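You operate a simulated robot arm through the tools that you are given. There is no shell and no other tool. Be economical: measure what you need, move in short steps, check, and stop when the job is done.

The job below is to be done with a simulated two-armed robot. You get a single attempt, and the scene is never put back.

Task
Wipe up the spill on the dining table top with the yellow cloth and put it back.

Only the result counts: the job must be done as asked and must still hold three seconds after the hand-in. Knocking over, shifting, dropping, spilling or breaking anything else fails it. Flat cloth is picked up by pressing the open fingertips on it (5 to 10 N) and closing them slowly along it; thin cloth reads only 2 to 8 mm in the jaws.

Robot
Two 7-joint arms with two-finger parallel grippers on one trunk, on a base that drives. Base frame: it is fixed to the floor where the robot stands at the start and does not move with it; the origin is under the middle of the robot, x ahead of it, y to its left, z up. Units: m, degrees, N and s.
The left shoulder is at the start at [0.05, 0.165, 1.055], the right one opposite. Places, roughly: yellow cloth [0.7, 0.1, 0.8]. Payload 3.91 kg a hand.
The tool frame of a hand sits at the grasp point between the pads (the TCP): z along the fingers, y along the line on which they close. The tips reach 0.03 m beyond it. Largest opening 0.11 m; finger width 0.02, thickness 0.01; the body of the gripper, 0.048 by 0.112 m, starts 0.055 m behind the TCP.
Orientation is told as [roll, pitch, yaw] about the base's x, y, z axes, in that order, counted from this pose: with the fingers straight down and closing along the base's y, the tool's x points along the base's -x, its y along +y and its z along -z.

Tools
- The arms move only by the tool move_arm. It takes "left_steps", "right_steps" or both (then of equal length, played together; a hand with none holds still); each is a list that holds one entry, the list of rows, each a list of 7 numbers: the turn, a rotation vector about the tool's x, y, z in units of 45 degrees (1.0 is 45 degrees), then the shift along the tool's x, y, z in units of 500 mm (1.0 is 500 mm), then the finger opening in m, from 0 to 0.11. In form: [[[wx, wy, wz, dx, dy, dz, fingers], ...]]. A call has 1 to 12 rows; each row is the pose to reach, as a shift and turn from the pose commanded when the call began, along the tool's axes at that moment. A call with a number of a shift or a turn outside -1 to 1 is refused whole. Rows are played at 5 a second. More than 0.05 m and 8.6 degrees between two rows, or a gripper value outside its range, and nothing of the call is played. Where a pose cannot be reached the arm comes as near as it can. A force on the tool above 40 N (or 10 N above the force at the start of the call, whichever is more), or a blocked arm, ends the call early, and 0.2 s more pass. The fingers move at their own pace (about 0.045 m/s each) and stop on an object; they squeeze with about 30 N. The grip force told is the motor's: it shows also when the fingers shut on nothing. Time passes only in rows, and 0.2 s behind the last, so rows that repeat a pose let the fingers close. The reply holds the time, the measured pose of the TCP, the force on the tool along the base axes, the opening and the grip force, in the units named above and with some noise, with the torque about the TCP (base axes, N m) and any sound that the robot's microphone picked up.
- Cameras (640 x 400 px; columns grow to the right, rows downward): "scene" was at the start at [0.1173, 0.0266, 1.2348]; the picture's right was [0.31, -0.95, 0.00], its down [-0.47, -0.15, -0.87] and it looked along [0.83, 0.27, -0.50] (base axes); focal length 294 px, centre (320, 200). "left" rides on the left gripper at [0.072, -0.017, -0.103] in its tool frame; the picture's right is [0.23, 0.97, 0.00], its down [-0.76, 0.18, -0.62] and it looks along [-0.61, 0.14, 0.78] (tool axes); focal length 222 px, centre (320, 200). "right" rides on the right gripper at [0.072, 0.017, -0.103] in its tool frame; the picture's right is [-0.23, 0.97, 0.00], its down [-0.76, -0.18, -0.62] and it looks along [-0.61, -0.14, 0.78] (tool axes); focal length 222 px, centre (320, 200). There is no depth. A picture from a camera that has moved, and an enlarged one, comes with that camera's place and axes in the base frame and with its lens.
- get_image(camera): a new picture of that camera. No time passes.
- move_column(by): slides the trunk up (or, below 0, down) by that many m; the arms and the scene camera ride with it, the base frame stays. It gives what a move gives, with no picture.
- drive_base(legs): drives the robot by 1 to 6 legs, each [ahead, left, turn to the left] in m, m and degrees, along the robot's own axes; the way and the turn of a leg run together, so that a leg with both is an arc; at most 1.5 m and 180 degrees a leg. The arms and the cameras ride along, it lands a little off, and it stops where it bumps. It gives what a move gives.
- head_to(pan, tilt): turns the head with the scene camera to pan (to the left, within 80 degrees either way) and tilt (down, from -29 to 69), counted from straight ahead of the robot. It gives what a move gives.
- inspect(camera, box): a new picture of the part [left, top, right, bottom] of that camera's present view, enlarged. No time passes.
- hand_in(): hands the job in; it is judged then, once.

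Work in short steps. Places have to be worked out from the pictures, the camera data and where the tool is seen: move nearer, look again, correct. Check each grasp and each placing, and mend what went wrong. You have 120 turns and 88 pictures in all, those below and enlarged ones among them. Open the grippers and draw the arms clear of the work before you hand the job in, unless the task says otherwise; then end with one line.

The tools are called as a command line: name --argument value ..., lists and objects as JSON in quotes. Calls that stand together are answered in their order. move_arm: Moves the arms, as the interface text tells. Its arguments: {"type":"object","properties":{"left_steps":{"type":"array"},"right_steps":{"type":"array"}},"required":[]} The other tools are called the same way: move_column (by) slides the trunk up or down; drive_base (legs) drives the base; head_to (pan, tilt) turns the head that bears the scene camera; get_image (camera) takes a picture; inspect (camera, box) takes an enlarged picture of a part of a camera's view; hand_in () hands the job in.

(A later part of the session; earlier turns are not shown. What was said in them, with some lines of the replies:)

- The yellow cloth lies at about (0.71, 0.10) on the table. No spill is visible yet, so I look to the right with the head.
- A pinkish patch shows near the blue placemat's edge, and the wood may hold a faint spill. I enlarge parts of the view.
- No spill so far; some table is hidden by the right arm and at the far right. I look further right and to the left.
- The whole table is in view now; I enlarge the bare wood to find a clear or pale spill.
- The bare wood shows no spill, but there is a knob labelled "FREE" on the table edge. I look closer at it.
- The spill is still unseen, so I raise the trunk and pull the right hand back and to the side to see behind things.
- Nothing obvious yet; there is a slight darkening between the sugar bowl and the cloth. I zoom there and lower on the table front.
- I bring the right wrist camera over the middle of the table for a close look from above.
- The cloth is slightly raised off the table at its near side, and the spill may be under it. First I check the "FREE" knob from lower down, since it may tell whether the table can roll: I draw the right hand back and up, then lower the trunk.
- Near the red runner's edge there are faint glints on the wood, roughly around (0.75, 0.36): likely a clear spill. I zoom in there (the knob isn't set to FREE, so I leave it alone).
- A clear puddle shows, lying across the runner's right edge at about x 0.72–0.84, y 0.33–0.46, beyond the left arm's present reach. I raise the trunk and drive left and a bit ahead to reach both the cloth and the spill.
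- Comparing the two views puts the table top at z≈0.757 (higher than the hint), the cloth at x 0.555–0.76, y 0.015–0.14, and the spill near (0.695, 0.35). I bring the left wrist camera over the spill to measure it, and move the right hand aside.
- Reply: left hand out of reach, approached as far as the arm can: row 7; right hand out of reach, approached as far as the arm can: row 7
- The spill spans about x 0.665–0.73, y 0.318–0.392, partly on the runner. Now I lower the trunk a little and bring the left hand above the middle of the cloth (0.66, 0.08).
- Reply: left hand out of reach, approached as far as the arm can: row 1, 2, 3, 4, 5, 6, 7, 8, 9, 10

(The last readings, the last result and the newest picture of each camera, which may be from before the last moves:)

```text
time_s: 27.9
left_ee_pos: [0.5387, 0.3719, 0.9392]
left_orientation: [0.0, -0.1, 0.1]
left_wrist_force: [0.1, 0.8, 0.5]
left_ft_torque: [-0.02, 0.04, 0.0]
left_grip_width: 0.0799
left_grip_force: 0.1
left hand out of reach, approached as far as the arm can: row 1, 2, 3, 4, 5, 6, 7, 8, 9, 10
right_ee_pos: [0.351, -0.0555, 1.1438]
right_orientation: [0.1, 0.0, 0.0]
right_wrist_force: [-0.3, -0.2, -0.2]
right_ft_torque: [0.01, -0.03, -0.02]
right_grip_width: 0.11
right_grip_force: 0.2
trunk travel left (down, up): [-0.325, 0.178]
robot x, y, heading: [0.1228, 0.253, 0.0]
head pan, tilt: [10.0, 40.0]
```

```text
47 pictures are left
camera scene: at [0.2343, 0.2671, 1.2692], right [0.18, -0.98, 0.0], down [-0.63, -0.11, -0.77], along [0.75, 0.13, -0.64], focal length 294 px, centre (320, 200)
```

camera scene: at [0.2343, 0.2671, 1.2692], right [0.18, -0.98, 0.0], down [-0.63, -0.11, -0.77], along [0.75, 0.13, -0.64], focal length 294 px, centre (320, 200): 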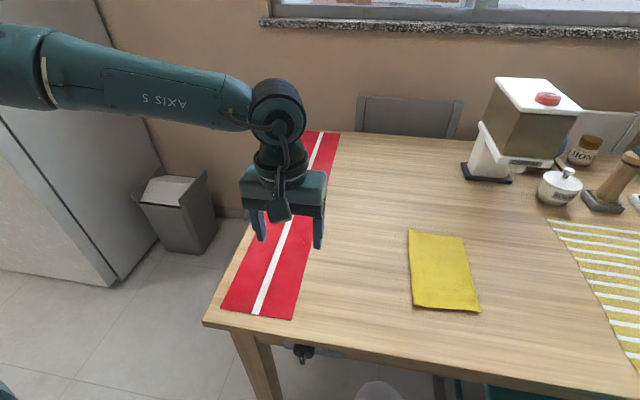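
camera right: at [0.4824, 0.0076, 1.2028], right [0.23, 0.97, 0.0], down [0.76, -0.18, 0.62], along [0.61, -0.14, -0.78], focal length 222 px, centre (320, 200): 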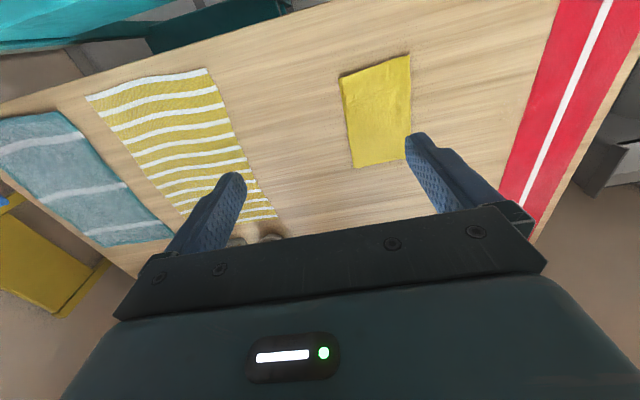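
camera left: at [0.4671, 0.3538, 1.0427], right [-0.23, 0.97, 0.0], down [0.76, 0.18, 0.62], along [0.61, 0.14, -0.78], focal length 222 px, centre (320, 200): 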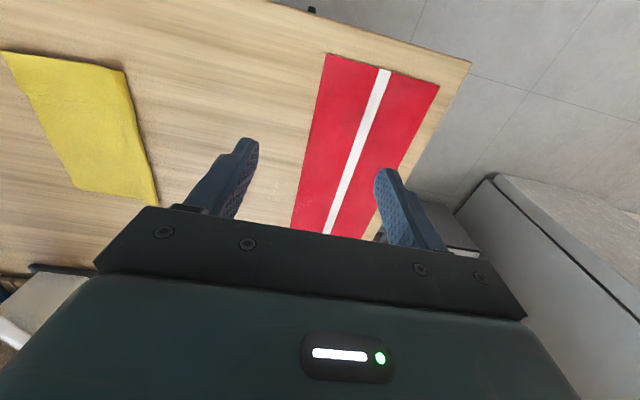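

The left arm is stuck against its joint limits there, but the right arm works well in this region. I retreat the left hand and shift the base 0.1 m left, so that the right arm can do both cloth and spill.

move_arm --left_steps '[[[0, 0, 0, 0.03, 0.03, -0.06, 0.08], [0, 0, 0, 0.06, 0.08, -0.12, 0.08], [0, 0, 0, 0.1, 0.14, -0.18, 0.08], [0, 0, 0, 0.14, 0.21, -0.22, 0.08], [0, 0, 0, 0.18, 0.28, -0.26, 0.08], [0, 0, 0, 0.22, 0.35, -0.3, 0.08], [0, 0, 0, 0.24, 0.4, -0.32, 0.08]]]'

drive_base --legs '[[0, 0.1, 0]]'

```text
time_s: 29.4
left_ee_pos: [0.4196, 0.5684, 1.0964]
left_orientation: [-0.1, -0.1, 0.0]
left_wrist_force: [0.6, -0.7, -0.1]
left_ft_torque: [-0.01, 0.0, 0.02]
left_grip_width: 0.08
left_grip_force: 0.1
right_ee_pos: [0.3496, -0.0555, 1.1445]
right_orientation: [0.1, 0.0, 0.0]
right_wrist_force: [-0.6, 0.2, 0.5]
right_ft_torque: [0.01, -0.01, 0.0]
right_grip_width: 0.1099
right_grip_force: 0.2
trunk travel left (down, up): [-0.325, 0.178]
robot x, y, heading: [0.1211, 0.2519, 0.1]
head pan, tilt: [10.0, 40.0]
```

```text
time_s: 30.6
left_ee_pos: [0.4182, 0.6698, 1.0968]
left_orientation: [0.0, -0.1, 0.0]
left_wrist_force: [0.1, 0.9, 0.0]
left_ft_torque: [-0.03, -0.02, 0.02]
left_grip_width: 0.0799
left_grip_force: 0.0
right_ee_pos: [0.35, 0.045, 1.1448]
right_orientation: [0.0, 0.0, 0.1]
right_wrist_force: [0.4, 0.0, 0.9]
right_ft_torque: [-0.02, -0.03, 0.0]
right_grip_width: 0.11
right_grip_force: 0.0
trunk travel left (down, up): [-0.325, 0.178]
robot x, y, heading: [0.1202, 0.3502, 0.1]
head pan, tilt: [10.0, 40.0]
```

Now the right hand goes above the cloth's middle, opening 0.08.

move_arm --right_steps '[[[0, 0, 0, -0.062, 0.007, 0.053, 0.08], [0, 0, 0, -0.124, 0.014, 0.106, 0.08], [0, 0, 0, -0.186, 0.021, 0.159, 0.08], [0, 0, 0, -0.248, 0.028, 0.212, 0.08], [0, 0, 0, -0.31, 0.035, 0.265, 0.08], [0, 0, 0, -0.372, 0.042, 0.318, 0.08], [0, 0, 0, -0.434, 0.049, 0.371, 0.08], [0, 0, 0, -0.496, 0.056, 0.424, 0.08], [0, 0, 0, -0.558, 0.063, 0.477, 0.08], [0, 0, 0, -0.62, 0.07, 0.53, 0.08]]]'

get_image --camera "right"

get_image --camera "scene"

```text
time_s: 32.8
left_ee_pos: [0.4202, 0.6691, 1.0969]
left_orientation: [-0.2, 0.1, 0.1]
left_wrist_force: [-0.2, 1.1, -0.5]
left_ft_torque: [-0.02, -0.02, 0.04]
left_grip_width: 0.0799
left_grip_force: 0.1
right_ee_pos: [0.6611, 0.0795, 0.8779]
right_orientation: [0.0, 0.0, 0.1]
right_wrist_force: [1.0, -0.9, 0.2]
right_ft_torque: [-0.03, -0.06, 0.0]
right_grip_width: 0.08
right_grip_force: 0.0
trunk travel left (down, up): [-0.325, 0.178]
robot x, y, heading: [0.1234, 0.3558, 0.1]
head pan, tilt: [10.0, 40.0]
```

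```text
46 pictures are left
camera right: at [0.5886, 0.0965, 0.9829], right [0.23, 0.97, 0.0], down [0.76, -0.18, 0.62], along [0.61, -0.14, -0.78], focal length 222 px, centre (320, 200)
```

right: 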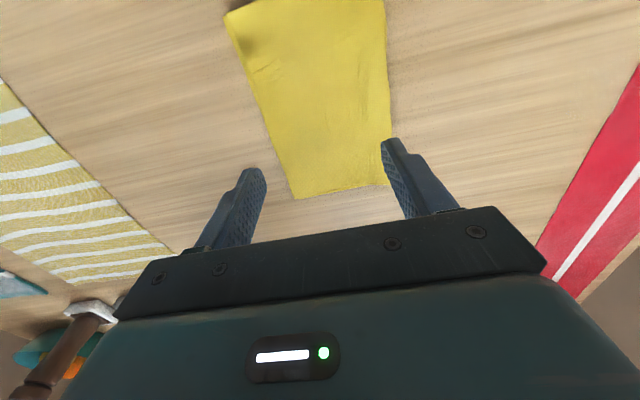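

```text
45 pictures are left
camera scene: at [0.2346, 0.3668, 1.2692], right [0.17, -0.98, 0.0], down [-0.63, -0.11, -0.77], along [0.75, 0.13, -0.64], focal length 294 px, centre (320, 200)
```

scene: 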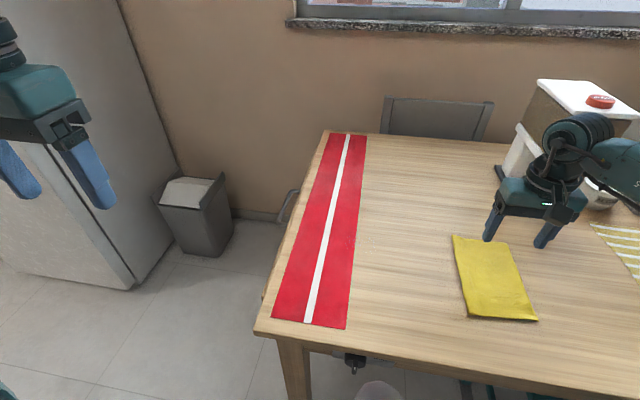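

Cloth centre computes to (0.66, 0.087), and the hand is well placed. I lower to just above the cloth with the opening at 0.055.

move_arm --right_steps '[[[0, 0, 0, 0, 0.006, 0.05, 0.055], [0, 0, 0, 0, 0.014, 0.1, 0.055], [0, 0, 0, 0, 0.014, 0.15, 0.055], [0, 0, 0, 0, 0.014, 0.16, 0.055]]]'

get_image --camera "right"

```text
time_s: 33.8
left_ee_pos: [0.4187, 0.6684, 1.0966]
left_orientation: [0.0, -0.1, 0.0]
left_wrist_force: [0.0, 0.0, 0.1]
left_ft_torque: [0.01, 0.0, 0.02]
left_grip_width: 0.0799
left_grip_force: 0.0
right_ee_pos: [0.6606, 0.0866, 0.798]
right_orientation: [0.0, 0.0, 0.1]
right_wrist_force: [0.2, -0.5, 0.5]
right_ft_torque: [-0.02, 0.03, 0.0]
right_grip_width: 0.0549
right_grip_force: 0.0
trunk travel left (down, up): [-0.325, 0.178]
robot x, y, heading: [0.1174, 0.3557, 0.1]
head pan, tilt: [10.0, 40.0]
```

```text
44 pictures are left
camera right: at [0.5877, 0.1036, 0.9021], right [0.23, 0.97, 0.0], down [0.76, -0.18, 0.62], along [0.61, -0.14, -0.78], focal length 222 px, centre (320, 200)
```

right: 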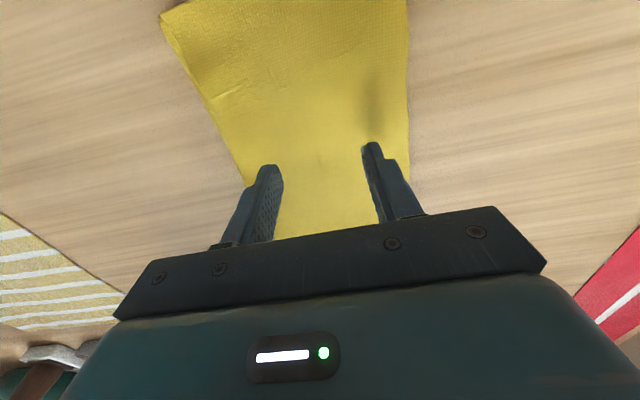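

The fingertips are just above the cloth with no force yet. I press down in small steps and watch the force.

move_arm --right_steps '[[[0, 0, 0, 0, 0, 0.006, 0.055], [0, 0, 0, 0, 0, 0.01, 0.055], [0, 0, 0, 0, 0, 0.014, 0.055], [0, 0, 0, 0, 0, 0.014, 0.055]]]'

```text
time_s: 34.8
left_ee_pos: [0.4186, 0.6686, 1.098]
left_orientation: [-0.1, -0.1, 0.0]
left_wrist_force: [0.2, 0.3, 0.1]
left_ft_torque: [-0.01, 0.02, 0.0]
left_grip_width: 0.0801
left_grip_force: 0.1
right_ee_pos: [0.66, 0.087, 0.7913]
right_orientation: [0.2, 0.0, -0.1]
right_wrist_force: [-0.2, -0.2, 0.4]
right_ft_torque: [0.02, -0.01, -0.03]
right_grip_width: 0.055
right_grip_force: 0.1
trunk travel left (down, up): [-0.325, 0.178]
robot x, y, heading: [0.1179, 0.3529, 0.1]
head pan, tilt: [10.0, 40.0]
```

move_arm --right_steps '[[[0, 0, 0, 0, 0, 0.004, 0.055], [0, 0, 0, 0, 0, 0.008, 0.055], [0, 0, 0, 0, 0, 0.008, 0.055]]]'

```text
time_s: 35.6
left_ee_pos: [0.4194, 0.6692, 1.0974]
left_orientation: [-0.1, 0.1, 0.1]
left_wrist_force: [0.3, -0.7, -0.5]
left_ft_torque: [0.0, -0.02, -0.02]
left_grip_width: 0.0799
left_grip_force: 0.1
right_ee_pos: [0.6603, 0.0865, 0.7884]
right_orientation: [0.0, 0.1, 0.0]
right_wrist_force: [0.1, -0.6, 1.3]
right_ft_torque: [0.0, -0.01, 0.02]
right_grip_width: 0.0549
right_grip_force: 0.0
trunk travel left (down, up): [-0.325, 0.178]
robot x, y, heading: [0.1184, 0.3534, 0.1]
head pan, tilt: [10.0, 40.0]
```

First contact (1.3 N) at TCP z≈0.788. A few millimetres more to reach 5–10 N.

move_arm --right_steps '[[[0, 0, 0, 0, 0, 0.004, 0.055], [0, 0, 0, 0, 0, 0.007, 0.055], [0, 0, 0, 0, 0, 0.007, 0.055]]]'

```text
time_s: 36.4
left_ee_pos: [0.4194, 0.6692, 1.0969]
left_orientation: [-0.2, 0.1, 0.0]
left_wrist_force: [0.2, -0.1, 0.6]
left_ft_torque: [0.04, 0.0, 0.0]
left_grip_width: 0.08
left_grip_force: 0.0
right_ee_pos: [0.6599, 0.0869, 0.7842]
right_orientation: [0.0, 0.0, 0.1]
right_wrist_force: [-0.2, -0.1, 0.2]
right_ft_torque: [0.02, 0.02, 0.0]
right_grip_width: 0.055
right_grip_force: 0.0
trunk travel left (down, up): [-0.325, 0.178]
robot x, y, heading: [0.1177, 0.3514, -0.0]
head pan, tilt: [10.0, 40.0]
```

move_arm --right_steps '[[[0, 0, 0, 0, 0, 0.005, 0.055], [0, 0, 0, 0, 0, 0.01, 0.055], [0, 0, 0, 0, 0, 0.01, 0.055]]]'

inspect --camera "scene" --box '[440, 190, 600, 330]'

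```text
time_s: 37.2
left_ee_pos: [0.4186, 0.6689, 1.0975]
left_orientation: [-0.1, -0.1, 0.0]
left_wrist_force: [-0.7, -0.3, 0.7]
left_ft_torque: [-0.04, 0.0, 0.01]
left_grip_width: 0.0802
left_grip_force: 0.1
right_ee_pos: [0.6603, 0.0875, 0.7814]
right_orientation: [0.0, -0.2, 0.0]
right_wrist_force: [-1.9, -2.0, 12.6]
right_ft_torque: [-0.18, 0.09, 0.01]
right_grip_width: 0.0551
right_grip_force: 0.1
trunk travel left (down, up): [-0.325, 0.178]
robot x, y, heading: [0.1185, 0.3538, 0.1]
head pan, tilt: [10.0, 40.0]
```

```text
2.86 times, centred on (520, 260) of scene
camera zoom: at [0.2328, 0.3672, 1.2695], right [0.17, -0.98, 0.0], down [-0.63, -0.11, -0.77], along [0.76, 0.13, -0.64], focal length 840 px, centre (-251, 29)
```

zoom: 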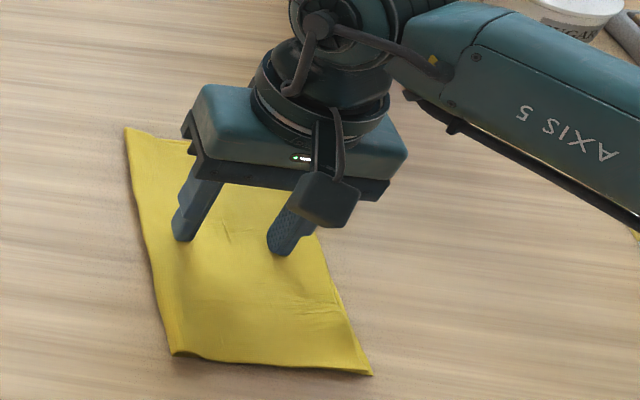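

Contact is firm at 12.6 N; I ease off 1 mm and close the fingers slowly along the cloth.

move_arm --right_steps '[[[0, 0, 0, 0, 0, -0.002, 0.05], [0, 0, 0, 0, 0, -0.002, 0.045], [0, 0, 0, 0, 0, -0.002, 0.04], [0, 0, 0, 0, 0, -0.002, 0.035], [0, 0, 0, 0, 0, -0.002, 0.03], [0, 0, 0, 0, 0, -0.002, 0.025], [0, 0, 0, 0, 0, -0.002, 0.02], [0, 0, 0, 0, 0, -0.002, 0.015], [0, 0, 0, 0, 0, -0.002, 0.01], [0, 0, 0, 0, 0, -0.002, 0.005], [0, 0, 0, 0, 0, -0.002, 0], [0, 0, 0, 0, 0, -0.002, 0]]]'

inspect --camera "scene" --box '[440, 190, 600, 330]'

```text
time_s: 39.8
left_ee_pos: [0.4186, 0.6693, 1.0976]
left_orientation: [0.0, -0.2, 0.1]
left_wrist_force: [-0.4, -0.5, 1.1]
left_ft_torque: [-0.02, -0.02, 0.0]
left_grip_width: 0.0801
left_grip_force: 0.1
right_ee_pos: [0.6595, 0.0873, 0.7811]
right_orientation: [0.1, 0.0, 0.1]
right_wrist_force: [0.5, -0.4, 15.5]
right_ft_torque: [-0.02, 0.0, 0.0]
right_grip_width: 0.0066
right_grip_force: 29.9
trunk travel left (down, up): [-0.325, 0.178]
robot x, y, heading: [0.1179, 0.3527, 0.3]
head pan, tilt: [10.0, 40.0]
```

```text
2.86 times, centred on (520, 260) of scene
camera zoom: at [0.233, 0.3673, 1.2694], right [0.18, -0.98, 0.0], down [-0.63, -0.11, -0.77], along [0.76, 0.13, -0.64], focal length 840 px, centre (-251, 29)
```

zoom: 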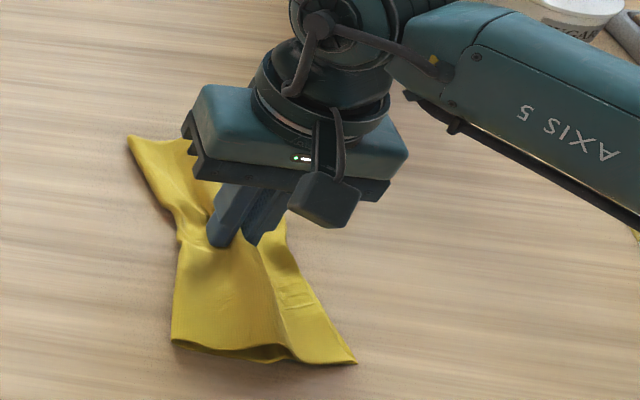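

The jaws hold 6.6 mm of cloth with both layers gathered. I lift it and check.

move_arm --right_steps '[[[0, 0, 0, 0, 0, -0.04, 0], [0, 0, 0, 0, 0, -0.08, 0], [0, 0, 0, 0, 0, -0.14, 0], [0, 0, 0, 0, 0, -0.2, 0], [0, 0, 0, 0, 0, -0.2, 0]]]'

get_image --camera "scene"

```text
time_s: 41.0
left_ee_pos: [0.4196, 0.6702, 1.0962]
left_orientation: [-0.1, 0.0, 0.1]
left_wrist_force: [0.1, -0.1, 0.0]
left_ft_torque: [-0.04, -0.01, -0.02]
left_grip_width: 0.0799
left_grip_force: 0.1
right_ee_pos: [0.6607, 0.0875, 0.8813]
right_orientation: [-0.1, 0.0, 0.0]
right_wrist_force: [0.3, -0.4, 0.3]
right_ft_torque: [0.0, 0.03, 0.0]
right_grip_width: 0.0054
right_grip_force: 30.1
trunk travel left (down, up): [-0.325, 0.178]
robot x, y, heading: [0.12, 0.3534, 0.0]
head pan, tilt: [10.0, 40.0]
```

```text
41 pictures are left
camera scene: at [0.2342, 0.3667, 1.2692], right [0.18, -0.98, 0.0], down [-0.63, -0.11, -0.77], along [0.75, 0.13, -0.64], focal length 294 px, centre (320, 200)
```

scene: 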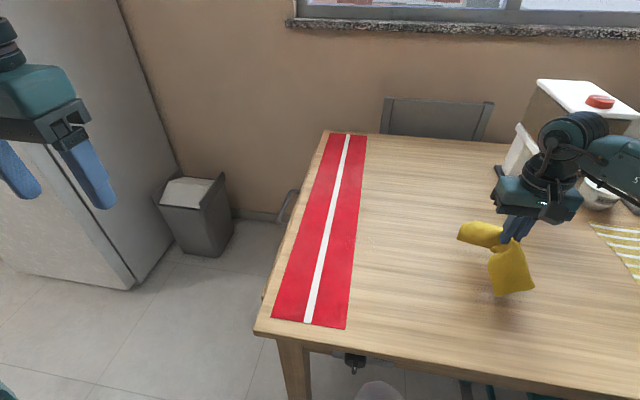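

The cloth is held and hangs to both sides; the table beneath it is clean. I carry it over to the spill at (0.695, 0.335).

move_arm --right_steps '[[[0, 0, 0, -0.01, 0.08, 0, 0], [0, 0, 0, -0.02, 0.16, 0, 0], [0, 0, 0, -0.03, 0.25, 0, 0], [0, 0, 0, -0.05, 0.34, 0, 0], [0, 0, 0, -0.06, 0.42, 0, 0], [0, 0, 0, -0.07, 0.496, 0, 0], [0, 0, 0, -0.07, 0.496, 0, 0]]]'

get_image --camera "scene"

get_image --camera "right"

```text
time_s: 42.6
left_ee_pos: [0.4197, 0.6683, 1.0958]
left_orientation: [-0.1, -0.1, 0.1]
left_wrist_force: [-0.3, 0.0, -0.3]
left_ft_torque: [0.01, -0.03, 0.02]
left_grip_width: 0.0803
left_grip_force: 0.0
right_ee_pos: [0.6944, 0.3355, 0.8809]
right_orientation: [0.1, 0.0, 0.0]
right_wrist_force: [-0.7, -0.2, -0.3]
right_ft_torque: [0.03, -0.04, 0.0]
right_grip_width: 0.0057
right_grip_force: 29.6
trunk travel left (down, up): [-0.325, 0.178]
robot x, y, heading: [0.1226, 0.3545, 0.1]
head pan, tilt: [10.0, 40.0]
```

```text
40 pictures are left
camera scene: at [0.2342, 0.3665, 1.2692], right [0.17, -0.98, 0.0], down [-0.63, -0.11, -0.77], along [0.75, 0.13, -0.64], focal length 294 px, centre (320, 200)
```

scene: 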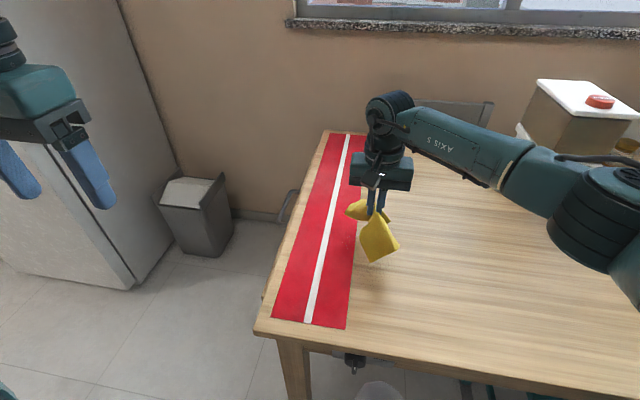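

```text
39 pictures are left
camera right: at [0.6225, 0.3535, 0.9846], right [0.23, 0.97, 0.0], down [0.76, -0.18, 0.62], along [0.61, -0.14, -0.78], focal length 222 px, centre (320, 200)
```

right: 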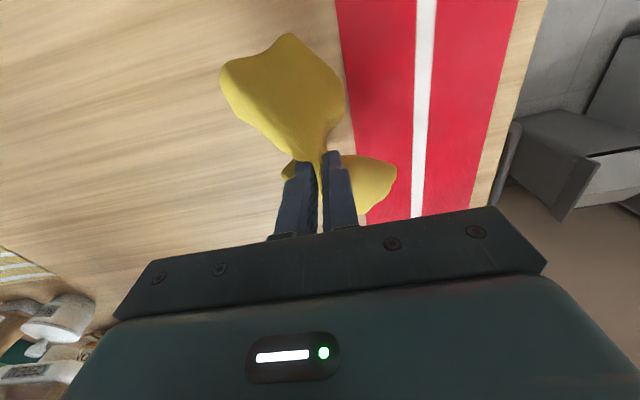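

The arm reaches comfortably. I lower the cloth onto the wood part of the spill, stopping on light contact.

move_arm --right_steps '[[[0, 0, 0, 0, 0, 0.06, 0], [0, 0, 0, 0, 0, 0.12, 0], [0, 0, 0, 0, 0, 0.16, 0], [0, 0, 0, 0, 0, 0.18, 0], [0, 0, 0, 0, 0, 0.188, 0], [0, 0, 0, 0, 0, 0.188, 0]]]'

```text
time_s: 44.0
left_ee_pos: [0.4198, 0.6684, 1.0973]
left_orientation: [0.0, 0.0, 0.1]
left_wrist_force: [1.1, -0.4, -0.3]
left_ft_torque: [-0.01, 0.0, -0.02]
left_grip_width: 0.0799
left_grip_force: 0.0
right_ee_pos: [0.6951, 0.3352, 0.787]
right_orientation: [0.0, 0.0, 0.1]
right_wrist_force: [-0.9, -0.3, 2.1]
right_ft_torque: [0.03, 0.0, -0.02]
right_grip_width: 0.0056
right_grip_force: 29.6
trunk travel left (down, up): [-0.325, 0.178]
robot x, y, heading: [0.1212, 0.3515, 0.1]
head pan, tilt: [10.0, 40.0]
```

Light contact of 2 N. I press about 2 mm more and wipe along x on the wood part (y 0.315–0.35), staying clear of the runner edge for now.

move_arm --right_steps '[[[0, 0, 0, 0, 0, 0.005, 0], [0, 0, 0, 0.05, 0, 0.005, 0], [0, 0, 0, 0.09, 0, 0.005, 0], [0, 0, 0, 0.04, -0.02, 0.005, 0], [0, 0, 0, -0.02, -0.03, 0.005, 0], [0, 0, 0, -0.09, -0.03, 0.005, 0], [0, 0, 0, -0.09, 0.01, 0.005, 0], [0, 0, 0, -0.03, 0.02, 0.005, 0], [0, 0, 0, 0.03, 0.03, 0.005, 0], [0, 0, 0, 0.09, 0.03, 0.005, 0], [0, 0, 0, 0.03, 0.04, 0.005, 0], [0, 0, 0, -0.05, 0.04, 0.005, 0]]]'

get_image --camera "right"

```text
time_s: 46.6
left_ee_pos: [0.4184, 0.6711, 1.0963]
left_orientation: [-0.3, 0.0, 0.0]
left_wrist_force: [-0.2, 0.7, -0.5]
left_ft_torque: [-0.04, -0.03, 0.01]
left_grip_width: 0.08
left_grip_force: 0.0
right_ee_pos: [0.7211, 0.3539, 0.7855]
right_orientation: [-0.2, -0.1, 0.1]
right_wrist_force: [1.2, -3.5, 1.3]
right_ft_torque: [0.34, 0.13, 0.03]
right_grip_width: 0.0057
right_grip_force: 30.5
right hand out of reach, approached as far as the arm can: row 6, 7
trunk travel left (down, up): [-0.325, 0.178]
robot x, y, heading: [0.1207, 0.3526, -0.1]
head pan, tilt: [10.0, 40.0]
```

```text
38 pictures are left
camera right: at [0.648, 0.3713, 0.8893], right [0.23, 0.97, 0.0], down [0.76, -0.17, 0.63], along [0.61, -0.14, -0.78], focal length 222 px, centre (320, 200)
```

right: 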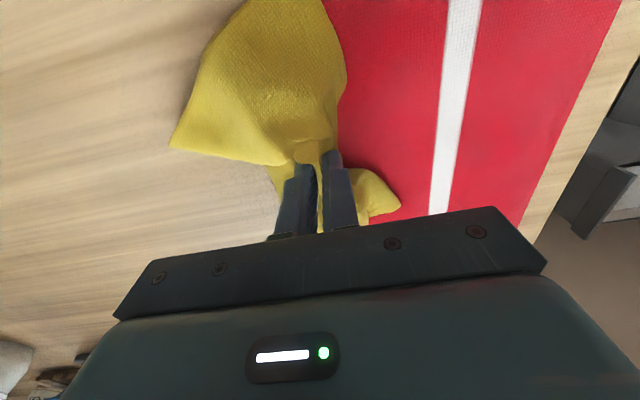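

Forces stayed low. I lift and draw back a little to see what remains.

move_arm --right_steps '[[[0, 0, 0, 0, 0, -0.06, 0], [0, 0, 0, 0, 0, -0.13, 0], [0, 0, 0, 0.05, -0.05, -0.18, 0], [0, 0, 0, 0.12, -0.1, -0.22, 0], [0, 0, 0, 0.2, -0.14, -0.24, 0], [0, 0, 0, 0.24, -0.18, -0.26, 0]]]'

get_image --camera "right"

inspect --camera "scene" --box '[320, 190, 400, 240]'

```text
time_s: 48.0
left_ee_pos: [0.4184, 0.6679, 1.0968]
left_orientation: [0.1, 0.0, 0.1]
left_wrist_force: [-0.4, 0.6, 0.5]
left_ft_torque: [0.0, -0.01, 0.02]
left_grip_width: 0.0801
left_grip_force: 0.1
right_ee_pos: [0.6001, 0.2646, 0.9144]
right_orientation: [0.2, 0.0, -0.2]
right_wrist_force: [0.5, 0.6, -0.9]
right_ft_torque: [-0.01, 0.04, 0.03]
right_grip_width: 0.0055
right_grip_force: 29.9
trunk travel left (down, up): [-0.325, 0.178]
robot x, y, heading: [0.1185, 0.3501, 0.1]
head pan, tilt: [10.0, 40.0]
```

```text
37 pictures are left
camera right: at [0.5276, 0.2814, 1.0182], right [0.23, 0.97, 0.0], down [0.76, -0.18, 0.62], along [0.61, -0.14, -0.78], focal length 222 px, centre (320, 200)
```

right: 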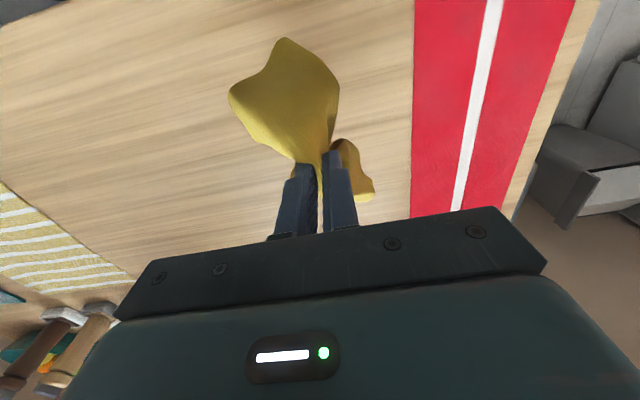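

```text
8.00 times, centred on (360, 215) of scene
camera zoom: at [0.234, 0.3664, 1.2692], right [0.18, -0.98, 0.0], down [-0.63, -0.11, -0.77], along [0.75, 0.13, -0.64], focal length 2353 px, centre (0, 80)
```

zoom: 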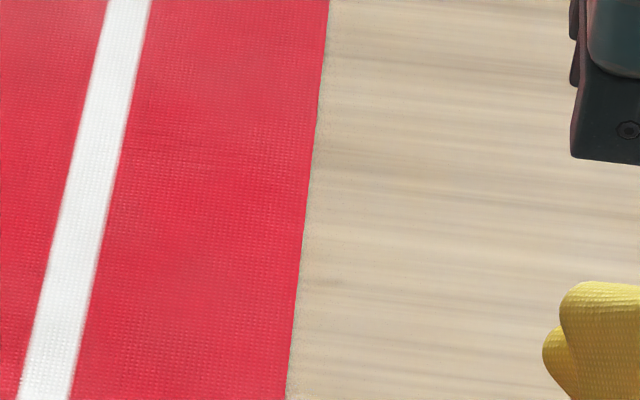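

inspect --camera "scene" --box '[320, 220, 400, 270]'

inspect --camera "right" --box '[370, 100, 466, 160]'

```text
8.00 times, centred on (360, 245) of scene
camera zoom: at [0.234, 0.3664, 1.2692], right [0.18, -0.98, 0.0], down [-0.63, -0.11, -0.77], along [0.75, 0.13, -0.64], focal length 2353 px, centre (0, -160)
```

zoom: 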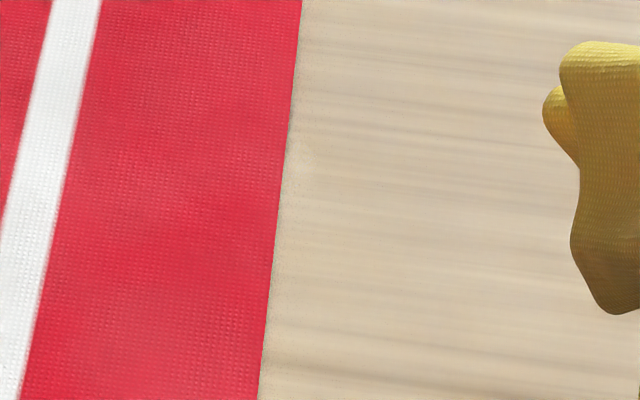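

```text
6.67 times, centred on (418, 130) of right
camera zoom: at [0.5276, 0.2814, 1.0182], right [0.23, 0.97, 0.0], down [0.76, -0.18, 0.62], along [0.61, -0.14, -0.78], focal length 1481 px, centre (-333, 667)
```

zoom: 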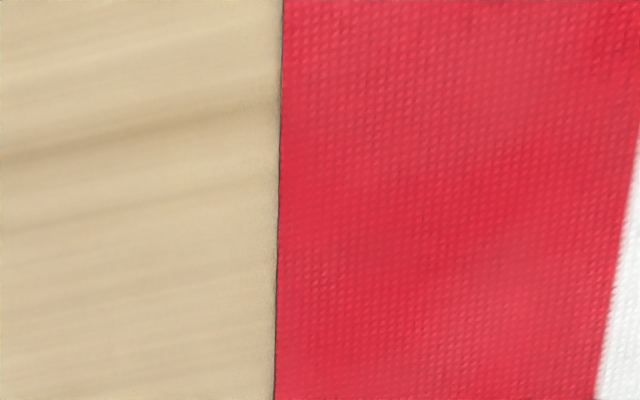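

inspect --camera "right" --box '[372, 140, 468, 200]'

inspect --camera "scene" --box '[340, 228, 380, 253]'

```text
6.67 times, centred on (420, 170) of right
camera zoom: at [0.5276, 0.2814, 1.0182], right [0.23, 0.97, 0.0], down [0.76, -0.18, 0.62], along [0.61, -0.14, -0.78], focal length 1481 px, centre (-347, 400)
```

zoom: 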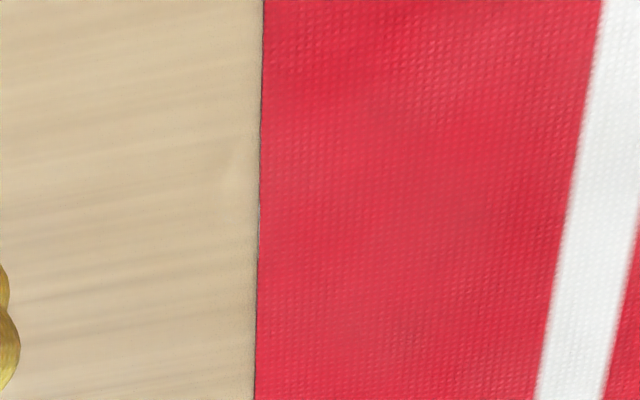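

```text
16.00 times, centred on (360, 240) of scene
camera zoom: at [0.234, 0.3664, 1.2692], right [0.18, -0.98, 0.0], down [-0.63, -0.11, -0.77], along [0.75, 0.13, -0.64], focal length 4706 px, centre (-320, -448)
```

zoom: 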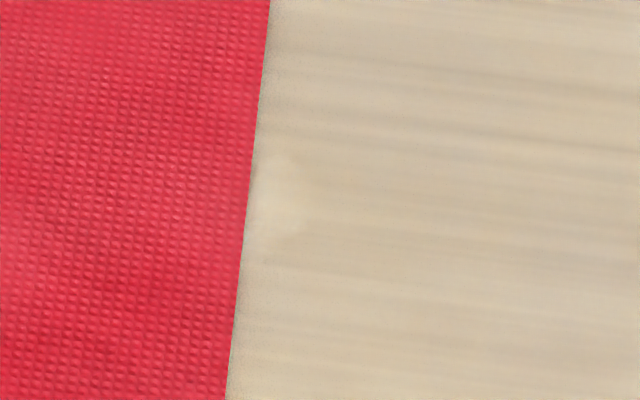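

Most is gone; a small remnant shows on the wood at the runner's edge, about (0.707, 0.36). I go back and wipe lightly there and over the runner part, with little pressure so the runner stays put.

move_arm --right_steps '[[[0, 0, 0, -0.06, 0.06, 0.02, 0], [0, 0, 0, -0.12, 0.12, 0.05, 0], [0, 0, 0, -0.17, 0.17, 0.1, 0], [0, 0, 0, -0.21, 0.186, 0.16, 0], [0, 0, 0, -0.21, 0.186, 0.22, 0], [0, 0, 0, -0.21, 0.186, 0.25, 0], [0, 0, 0, -0.21, 0.186, 0.254, 0]]]'

```text
time_s: 49.6
left_ee_pos: [0.4196, 0.6682, 1.0973]
left_orientation: [-0.1, 0.1, 0.0]
left_wrist_force: [0.7, -0.4, -0.1]
left_ft_torque: [-0.02, 0.02, 0.01]
left_grip_width: 0.08
left_grip_force: 0.0
right_ee_pos: [0.7059, 0.3578, 0.7879]
right_orientation: [0.1, -0.1, 0.0]
right_wrist_force: [-0.9, -0.8, 3.9]
right_ft_torque: [-0.04, 0.01, -0.02]
right_grip_width: 0.006
right_grip_force: 30.2
trunk travel left (down, up): [-0.325, 0.178]
robot x, y, heading: [0.1216, 0.3536, 0.2]
head pan, tilt: [10.0, 40.0]
```

move_arm --right_steps '[[[0, 0, 0, 0.04, 0, 0.002, 0], [0, 0, 0, 0.08, 0, 0.002, 0], [0, 0, 0, 0.04, 0, 0.002, 0], [0, 0, 0, -0.03, 0, 0.002, 0], [0, 0, 0, -0.03, 0.02, 0, 0], [0, 0, 0, 0.03, 0.025, 0, 0], [0, 0, 0, 0.08, 0.03, 0, 0], [0, 0, 0, 0.08, 0.045, -0.001, 0], [0, 0, 0, 0.02, 0.055, -0.001, 0], [0, 0, 0, -0.03, 0.055, -0.001, 0], [0, 0, 0, 0.01, 0.06, -0.001, 0], [0, 0, 0, 0.01, 0.06, -0.03, 0]]]'

move_arm --right_steps '[[[0, 0, 0, 0, 0, -0.06, 0], [0, 0, 0, 0.03, -0.04, -0.12, 0], [0, 0, 0, 0.06, -0.09, -0.18, 0], [0, 0, 0, 0.12, -0.15, -0.22, 0], [0, 0, 0, 0.18, -0.22, -0.24, 0], [0, 0, 0, 0.24, -0.26, -0.26, 0], [0, 0, 0, 0.24, -0.26, -0.26, 0]]]'

inspect --camera "scene" --box '[330, 222, 394, 262]'

get_image --camera "right"

```text
time_s: 52.2
left_ee_pos: [0.4195, 0.6693, 1.0973]
left_orientation: [0.0, -0.1, 0.1]
left_wrist_force: [0.2, 0.1, -1.0]
left_ft_torque: [0.01, 0.02, -0.02]
left_grip_width: 0.08
left_grip_force: 0.0
right_ee_pos: [0.6998, 0.3888, 0.8011]
right_orientation: [0.1, 0.0, 0.0]
right_wrist_force: [0.2, 0.0, -0.1]
right_ft_torque: [0.02, 0.0, 0.01]
right_grip_width: 0.0058
right_grip_force: 30.3
right hand out of reach, approached as far as the arm can: row 5, 10
trunk travel left (down, up): [-0.325, 0.178]
robot x, y, heading: [0.1185, 0.3553, 0.2]
head pan, tilt: [10.0, 40.0]
```

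```text
time_s: 53.8
left_ee_pos: [0.4188, 0.6676, 1.0973]
left_orientation: [-0.1, 0.0, 0.1]
left_wrist_force: [0.1, 0.5, 0.3]
left_ft_torque: [-0.01, -0.01, -0.02]
left_grip_width: 0.0798
left_grip_force: 0.1
right_ee_pos: [0.578, 0.2569, 0.9331]
right_orientation: [0.0, 0.0, 0.0]
right_wrist_force: [0.4, 0.2, 0.3]
right_ft_torque: [0.0, 0.01, 0.01]
right_grip_width: 0.0059
right_grip_force: 30.1
trunk travel left (down, up): [-0.325, 0.178]
robot x, y, heading: [0.1212, 0.3543, 0.2]
head pan, tilt: [10.0, 40.0]
```

```text
10.00 times, centred on (362, 242) of scene
camera zoom: at [0.2343, 0.3668, 1.2692], right [0.18, -0.98, 0.0], down [-0.63, -0.11, -0.77], along [0.75, 0.13, -0.64], focal length 2941 px, centre (-100, -220)
```

zoom: 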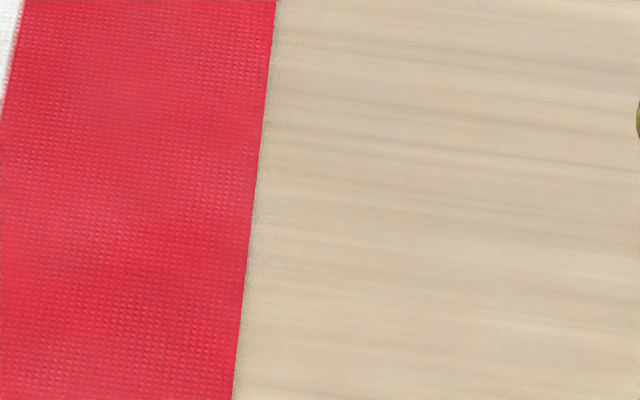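

```text
30 pictures are left
camera right: at [0.506, 0.2745, 1.036], right [0.23, 0.97, 0.0], down [0.76, -0.18, 0.62], along [0.61, -0.14, -0.78], focal length 222 px, centre (320, 200)
```

right: 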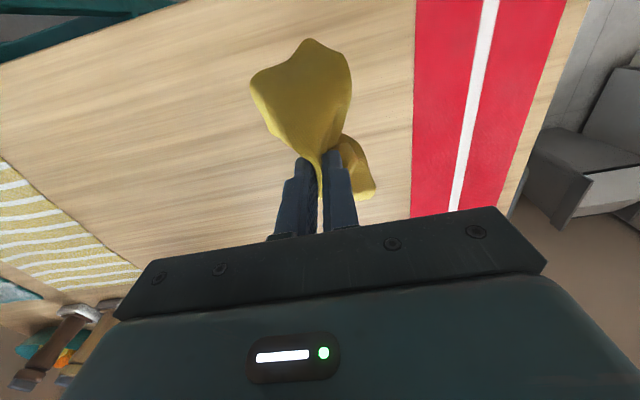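

The wood is clear now and the runner edge hasn't moved. To check the runner part from a low angle (where the wetness showed best), I raise the right hand and lower the trunk.

move_arm --right_steps '[[[0, 0, 0, 0.03, -0.05, -0.07, 0], [0, 0, 0, 0.06, -0.1, -0.14, 0], [0, 0, 0, 0.09, -0.15, -0.21, 0], [0, 0, 0, 0.12, -0.2, -0.28, 0], [0, 0, 0, 0.15, -0.25, -0.35, 0], [0, 0, 0, 0.18, -0.3, -0.4, 0]]]'

move_column --by -0.2

inspect --camera "scene" --box '[300, 160, 428, 240]'

```text
time_s: 55.2
left_ee_pos: [0.4188, 0.6701, 1.0964]
left_orientation: [0.0, 0.0, 0.1]
left_wrist_force: [-0.4, -0.9, 0.5]
left_ft_torque: [-0.01, -0.02, -0.01]
left_grip_width: 0.0799
left_grip_force: 0.1
right_ee_pos: [0.4891, 0.1074, 1.1328]
right_orientation: [0.0, 0.0, 0.1]
right_wrist_force: [-0.3, 0.8, -0.2]
right_ft_torque: [0.01, 0.0, -0.02]
right_grip_width: 0.006
right_grip_force: 29.8
trunk travel left (down, up): [-0.325, 0.178]
robot x, y, heading: [0.1157, 0.3503, 0.1]
head pan, tilt: [10.0, 40.0]
```

```text
time_s: 57.4
left_ee_pos: [0.4195, 0.6692, 0.8974]
left_orientation: [-0.1, 0.1, 0.1]
left_wrist_force: [0.1, 0.0, -0.2]
left_ft_torque: [-0.01, 0.05, 0.02]
left_grip_width: 0.0802
left_grip_force: 0.1
right_ee_pos: [0.4888, 0.1086, 0.9323]
right_orientation: [-0.1, 0.0, 0.1]
right_wrist_force: [0.6, 0.9, 0.1]
right_ft_torque: [-0.03, -0.02, -0.01]
right_grip_width: 0.0056
right_grip_force: 30.1
trunk travel left (down, up): [-0.125, 0.378]
robot x, y, heading: [0.1198, 0.351, 0.2]
head pan, tilt: [10.0, 40.0]
```

```text
5.00 times, centred on (364, 200) of scene
camera zoom: at [0.2342, 0.3667, 1.0692], right [0.18, -0.98, 0.0], down [-0.63, -0.11, -0.77], along [0.75, 0.13, -0.64], focal length 1470 px, centre (100, 200)
```

zoom: 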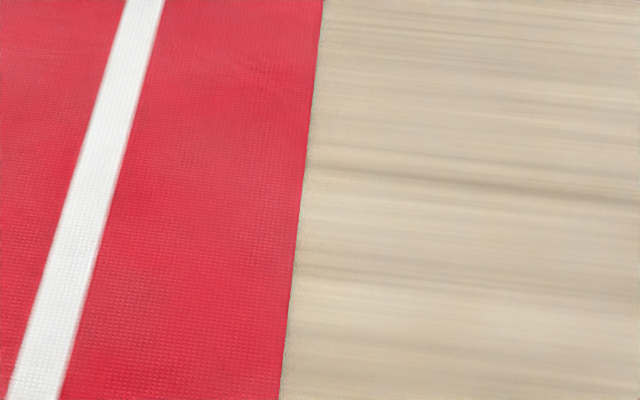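

inspect --camera "scene" --box '[330, 150, 410, 200]'

get_image --camera "scene"

```text
8.00 times, centred on (370, 175) of scene
camera zoom: at [0.2342, 0.3667, 1.0692], right [0.18, -0.98, 0.0], down [-0.63, -0.11, -0.77], along [0.75, 0.13, -0.64], focal length 2353 px, centre (-80, 400)
```

zoom: 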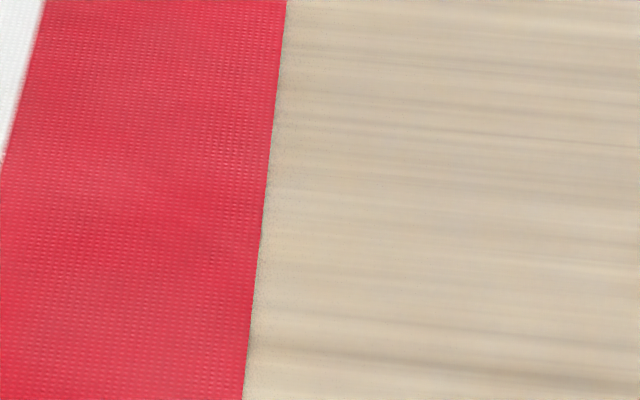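

```text
27 pictures are left
camera scene: at [0.2342, 0.3667, 1.0692], right [0.18, -0.98, 0.0], down [-0.63, -0.11, -0.77], along [0.75, 0.13, -0.64], focal length 294 px, centre (320, 200)
```

scene: 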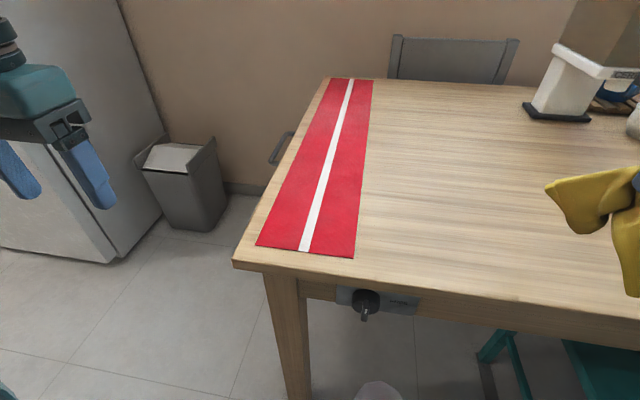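

The spill is gone on both wood and runner. Now I raise the trunk back and carry the cloth over its old place (0.66, 0.087).

move_column --by 0.2

move_arm --right_steps '[[[0, 0, 0, -0.06, -0.01, 0.05, 0], [0, 0, 0, -0.12, -0.02, 0.1, 0], [0, 0, 0, -0.18, -0.03, 0.16, 0], [0, 0, 0, -0.24, -0.04, 0.22, 0], [0, 0, 0, -0.3, -0.042, 0.28, 0], [0, 0, 0, -0.342, -0.042, 0.36, 0], [0, 0, 0, -0.342, -0.042, 0.44, 0], [0, 0, 0, -0.342, -0.042, 0.5, 0], [0, 0, 0, -0.342, -0.042, 0.5, 0]]]'

get_image --camera "scene"

```text
time_s: 59.5
left_ee_pos: [0.4193, 0.6699, 1.0966]
left_orientation: [-0.1, 0.0, 0.2]
left_wrist_force: [0.1, 0.1, -0.5]
left_ft_torque: [-0.01, -0.01, 0.0]
left_grip_width: 0.08
left_grip_force: 0.1
right_ee_pos: [0.4903, 0.109, 1.1318]
right_orientation: [0.0, 0.0, 0.0]
right_wrist_force: [-0.5, 0.0, -0.3]
right_ft_torque: [0.01, 0.0, 0.03]
right_grip_width: 0.0057
right_grip_force: 30.6
trunk travel left (down, up): [-0.325, 0.178]
robot x, y, heading: [0.1183, 0.3549, 0.0]
head pan, tilt: [10.0, 40.0]
```

```text
time_s: 61.5
left_ee_pos: [0.4187, 0.6688, 1.0973]
left_orientation: [-0.1, 0.0, 0.1]
left_wrist_force: [-0.7, 0.3, 0.5]
left_ft_torque: [-0.03, 0.04, 0.01]
left_grip_width: 0.0799
left_grip_force: 0.1
right_ee_pos: [0.6617, 0.0887, 0.8817]
right_orientation: [0.0, 0.0, 0.1]
right_wrist_force: [0.6, -0.3, 0.4]
right_ft_torque: [0.01, 0.01, 0.01]
right_grip_width: 0.0058
right_grip_force: 30.2
trunk travel left (down, up): [-0.325, 0.178]
robot x, y, heading: [0.1205, 0.3568, 0.0]
head pan, tilt: [10.0, 40.0]
```

```text
26 pictures are left
camera scene: at [0.2342, 0.3667, 1.2692], right [0.18, -0.98, 0.0], down [-0.63, -0.11, -0.77], along [0.75, 0.13, -0.64], focal length 294 px, centre (320, 200)
```

scene: 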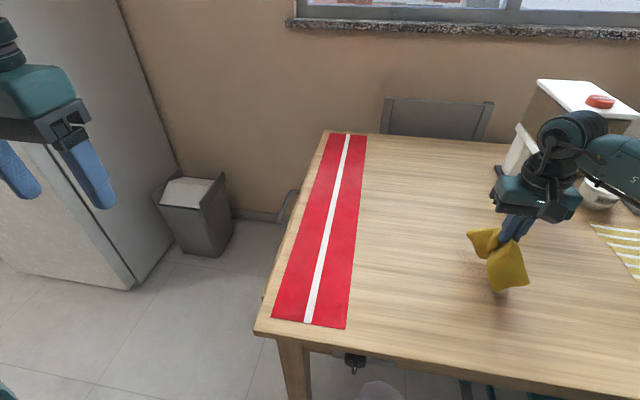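

Over the original spot. I lower it to the table (TCP z≈0.786).

move_arm --right_steps '[[[0, 0, 0, 0, 0, 0.06, 0], [0, 0, 0, 0, 0, 0.12, 0], [0, 0, 0, 0, 0, 0.16, 0], [0, 0, 0, 0, 0, 0.18, 0], [0, 0, 0, 0, 0, 0.194, 0], [0, 0, 0, 0, 0, 0.194, 0]]]'

move_arm --right_steps '[[[0, 0, 0, 0, 0, 0, 0.01], [0, 0, 0, 0, 0, 0, 0.018], [0, 0, 0, 0, 0, 0, 0.026], [0, 0, 0, 0, 0, 0, 0.034], [0, 0, 0, 0, 0, 0, 0.042], [0, 0, 0, 0, 0, 0, 0.05], [0, 0, 0, 0, 0, 0, 0.06], [0, 0, 0, 0, 0, 0, 0.06]]]'

inspect --camera "scene" --box '[440, 190, 600, 330]'

```text
time_s: 62.9
left_ee_pos: [0.419, 0.6691, 1.098]
left_orientation: [-0.1, -0.1, 0.1]
left_wrist_force: [0.3, 0.7, -0.1]
left_ft_torque: [0.0, 0.0, 0.01]
left_grip_width: 0.0801
left_grip_force: 0.1
right_ee_pos: [0.662, 0.0884, 0.7854]
right_orientation: [0.1, -0.2, 0.1]
right_wrist_force: [-0.6, 1.8, 4.2]
right_ft_torque: [0.02, -0.03, 0.02]
right_grip_width: 0.0061
right_grip_force: 30.1
trunk travel left (down, up): [-0.325, 0.178]
robot x, y, heading: [0.1198, 0.3514, 0.0]
head pan, tilt: [10.0, 40.0]
```

```text
time_s: 64.7
left_ee_pos: [0.4186, 0.6697, 1.0975]
left_orientation: [-0.1, -0.1, 0.1]
left_wrist_force: [0.2, 0.9, -0.8]
left_ft_torque: [0.01, -0.02, -0.01]
left_grip_width: 0.0801
left_grip_force: 0.0
right_ee_pos: [0.6603, 0.0881, 0.7855]
right_orientation: [0.0, 0.0, 0.0]
right_wrist_force: [0.7, 1.0, 2.2]
right_ft_torque: [-0.07, 0.03, 0.01]
right_grip_width: 0.0594
right_grip_force: 0.0
trunk travel left (down, up): [-0.325, 0.178]
robot x, y, heading: [0.1185, 0.3532, -0.2]
head pan, tilt: [10.0, 40.0]
```

```text
2.86 times, centred on (520, 260) of scene
camera zoom: at [0.234, 0.3669, 1.2692], right [0.18, -0.98, 0.0], down [-0.63, -0.11, -0.77], along [0.75, 0.13, -0.64], focal length 840 px, centre (-251, 29)
```

zoom: 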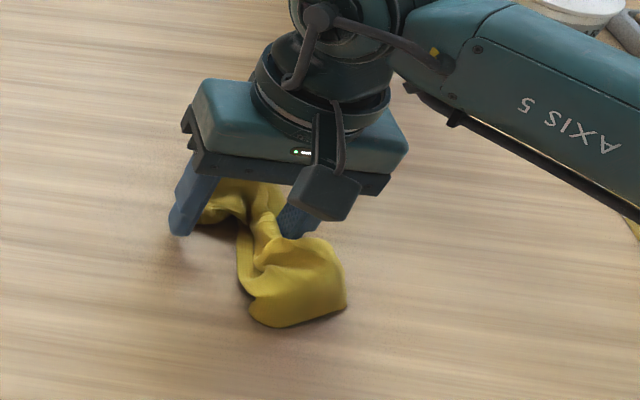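

The cloth is released at its old spot, though bunched. I raise the open hand straight up and look.

move_arm --right_steps '[[[0, 0, 0, 0, 0, -0.04, 0.08], [0, 0, 0, 0, 0, -0.08, 0.1], [0, 0, 0, 0, 0, -0.16, 0.11], [0, 0, 0, 0.04, 0, -0.24, 0.11], [0, 0, 0, 0.12, 0, -0.3, 0.11], [0, 0, 0, 0.18, 0, -0.36, 0.11], [0, 0, 0, 0.2, 0, -0.4, 0.11]]]'

get_image --camera "right"

get_image --camera "scene"

```text
time_s: 66.3
left_ee_pos: [0.4192, 0.6685, 1.0953]
left_orientation: [0.0, 0.0, 0.2]
left_wrist_force: [-0.1, -0.5, -0.1]
left_ft_torque: [-0.01, -0.02, -0.01]
left_grip_width: 0.0799
left_grip_force: 0.2
right_ee_pos: [0.5609, 0.0893, 0.9849]
right_orientation: [-0.1, 0.0, 0.0]
right_wrist_force: [-0.2, -0.9, -0.6]
right_ft_torque: [-0.03, 0.02, -0.01]
right_grip_width: 0.11
right_grip_force: 0.0
trunk travel left (down, up): [-0.325, 0.178]
robot x, y, heading: [0.12, 0.3535, 0.3]
head pan, tilt: [10.0, 40.0]
```

```text
24 pictures are left
camera right: at [0.4874, 0.1052, 1.0891], right [0.23, 0.97, 0.0], down [0.76, -0.18, 0.62], along [0.61, -0.14, -0.78], focal length 222 px, centre (320, 200)
```

right: 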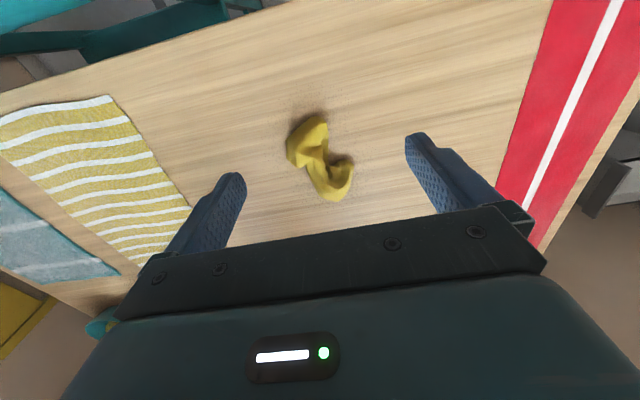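

```text
23 pictures are left
camera scene: at [0.2341, 0.3668, 1.2692], right [0.18, -0.98, 0.0], down [-0.63, -0.11, -0.77], along [0.75, 0.13, -0.64], focal length 294 px, centre (320, 200)
```

scene: 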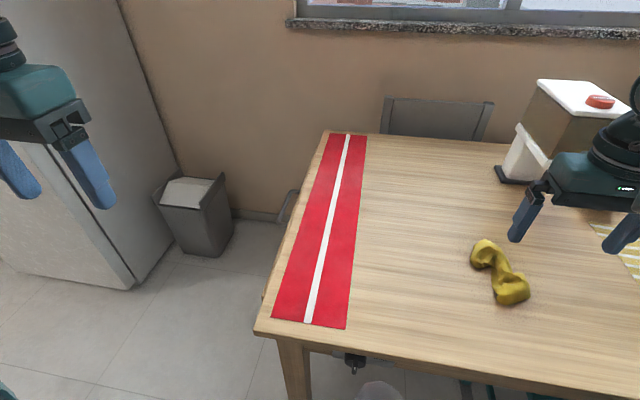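

The cloth rests at about (0.665, 0.063), within roughly 2 cm of its old centre, off the gripper. I draw the right arm clear and take one final check of the table.

move_arm --right_steps '[[[0, 0, 0, 0.06, 0, -0.06, 0.11], [0, 0, 0, 0.12, 0, -0.12, 0.11], [0, 0, 0, 0.18, 0, -0.18, 0.11], [0, 0, 0, 0.24, 0, -0.24, 0.11], [0, 0, 0, 0.3, 0, -0.28, 0.11]]]' --left_steps '[[[0, 0, 0, 0, 0, 0, 0.09], [0, 0, 0, 0, 0, 0, 0.1], [0, 0, 0, 0, 0, 0, 0.11], [0, 0, 0, 0, 0, 0, 0.11], [0, 0, 0, 0, 0, 0, 0.11]]]'

head_to --pan -15 --tilt 38

get_image --camera "scene"

```text
time_s: 67.5
left_ee_pos: [0.4185, 0.6679, 1.0976]
left_orientation: [-0.1, -0.1, 0.1]
left_wrist_force: [-0.2, 0.5, 0.2]
left_ft_torque: [-0.02, 0.0, 0.01]
left_grip_width: 0.11
left_grip_force: 0.1
right_ee_pos: [0.4106, 0.0878, 1.1241]
right_orientation: [0.1, -0.1, 0.0]
right_wrist_force: [-0.3, 0.2, 0.4]
right_ft_torque: [0.02, 0.01, -0.01]
right_grip_width: 0.1101
right_grip_force: 0.1
trunk travel left (down, up): [-0.325, 0.178]
robot x, y, heading: [0.1178, 0.3513, 0.0]
head pan, tilt: [10.0, 40.0]
```

```text
time_s: 68.4
left_ee_pos: [0.4188, 0.6684, 1.0974]
left_orientation: [-0.2, 0.0, 0.2]
left_wrist_force: [-0.7, 0.4, -0.3]
left_ft_torque: [-0.01, -0.01, 0.02]
left_grip_width: 0.1099
left_grip_force: 0.0
right_ee_pos: [0.4127, 0.0871, 1.1237]
right_orientation: [0.0, 0.0, 0.0]
right_wrist_force: [-0.1, 0.3, 0.4]
right_ft_torque: [0.03, 0.01, 0.02]
right_grip_width: 0.11
right_grip_force: 0.0
trunk travel left (down, up): [-0.325, 0.178]
robot x, y, heading: [0.114, 0.3508, -0.0]
head pan, tilt: [-15.0, 38.0]
```

```text
22 pictures are left
camera scene: at [0.2339, 0.3297, 1.2722], right [-0.26, -0.97, 0.0], down [-0.6, 0.16, -0.79], along [0.76, -0.2, -0.62], focal length 294 px, centre (320, 200)
```

scene: 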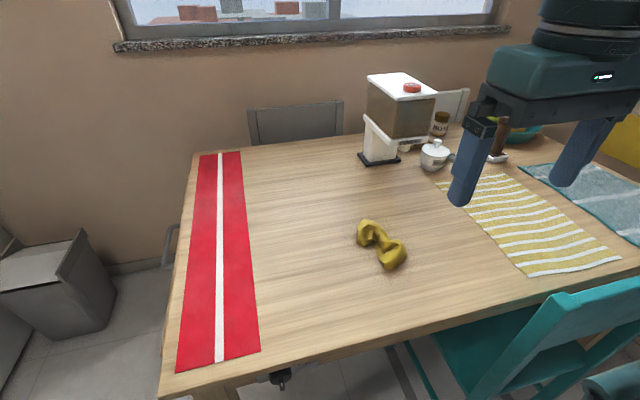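

Everything stands as before; one last zoom on the wiped area from this angle.

inspect --camera "scene" --box '[190, 200, 318, 280]'

```text
5.00 times, centred on (254, 240) of scene
camera zoom: at [0.2339, 0.3297, 1.2722], right [-0.26, -0.97, 0.0], down [-0.6, 0.16, -0.79], along [0.76, -0.2, -0.62], focal length 1470 px, centre (650, 0)
```

zoom: 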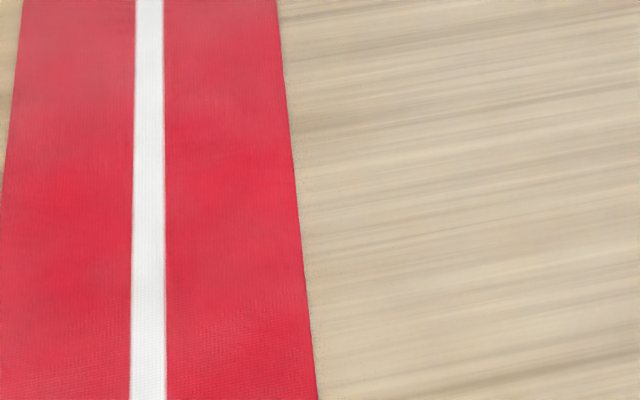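

The wiped area is clean, the runner is in place and the cloth is back; I hand in.

hand_in

```text
The job is handed in.
```

I wiped up the clear spill at the red runner's edge. The yellow cloth is back within about 2 cm of its old spot, but bunched rather than flat, and nothing else on the table looks moved.
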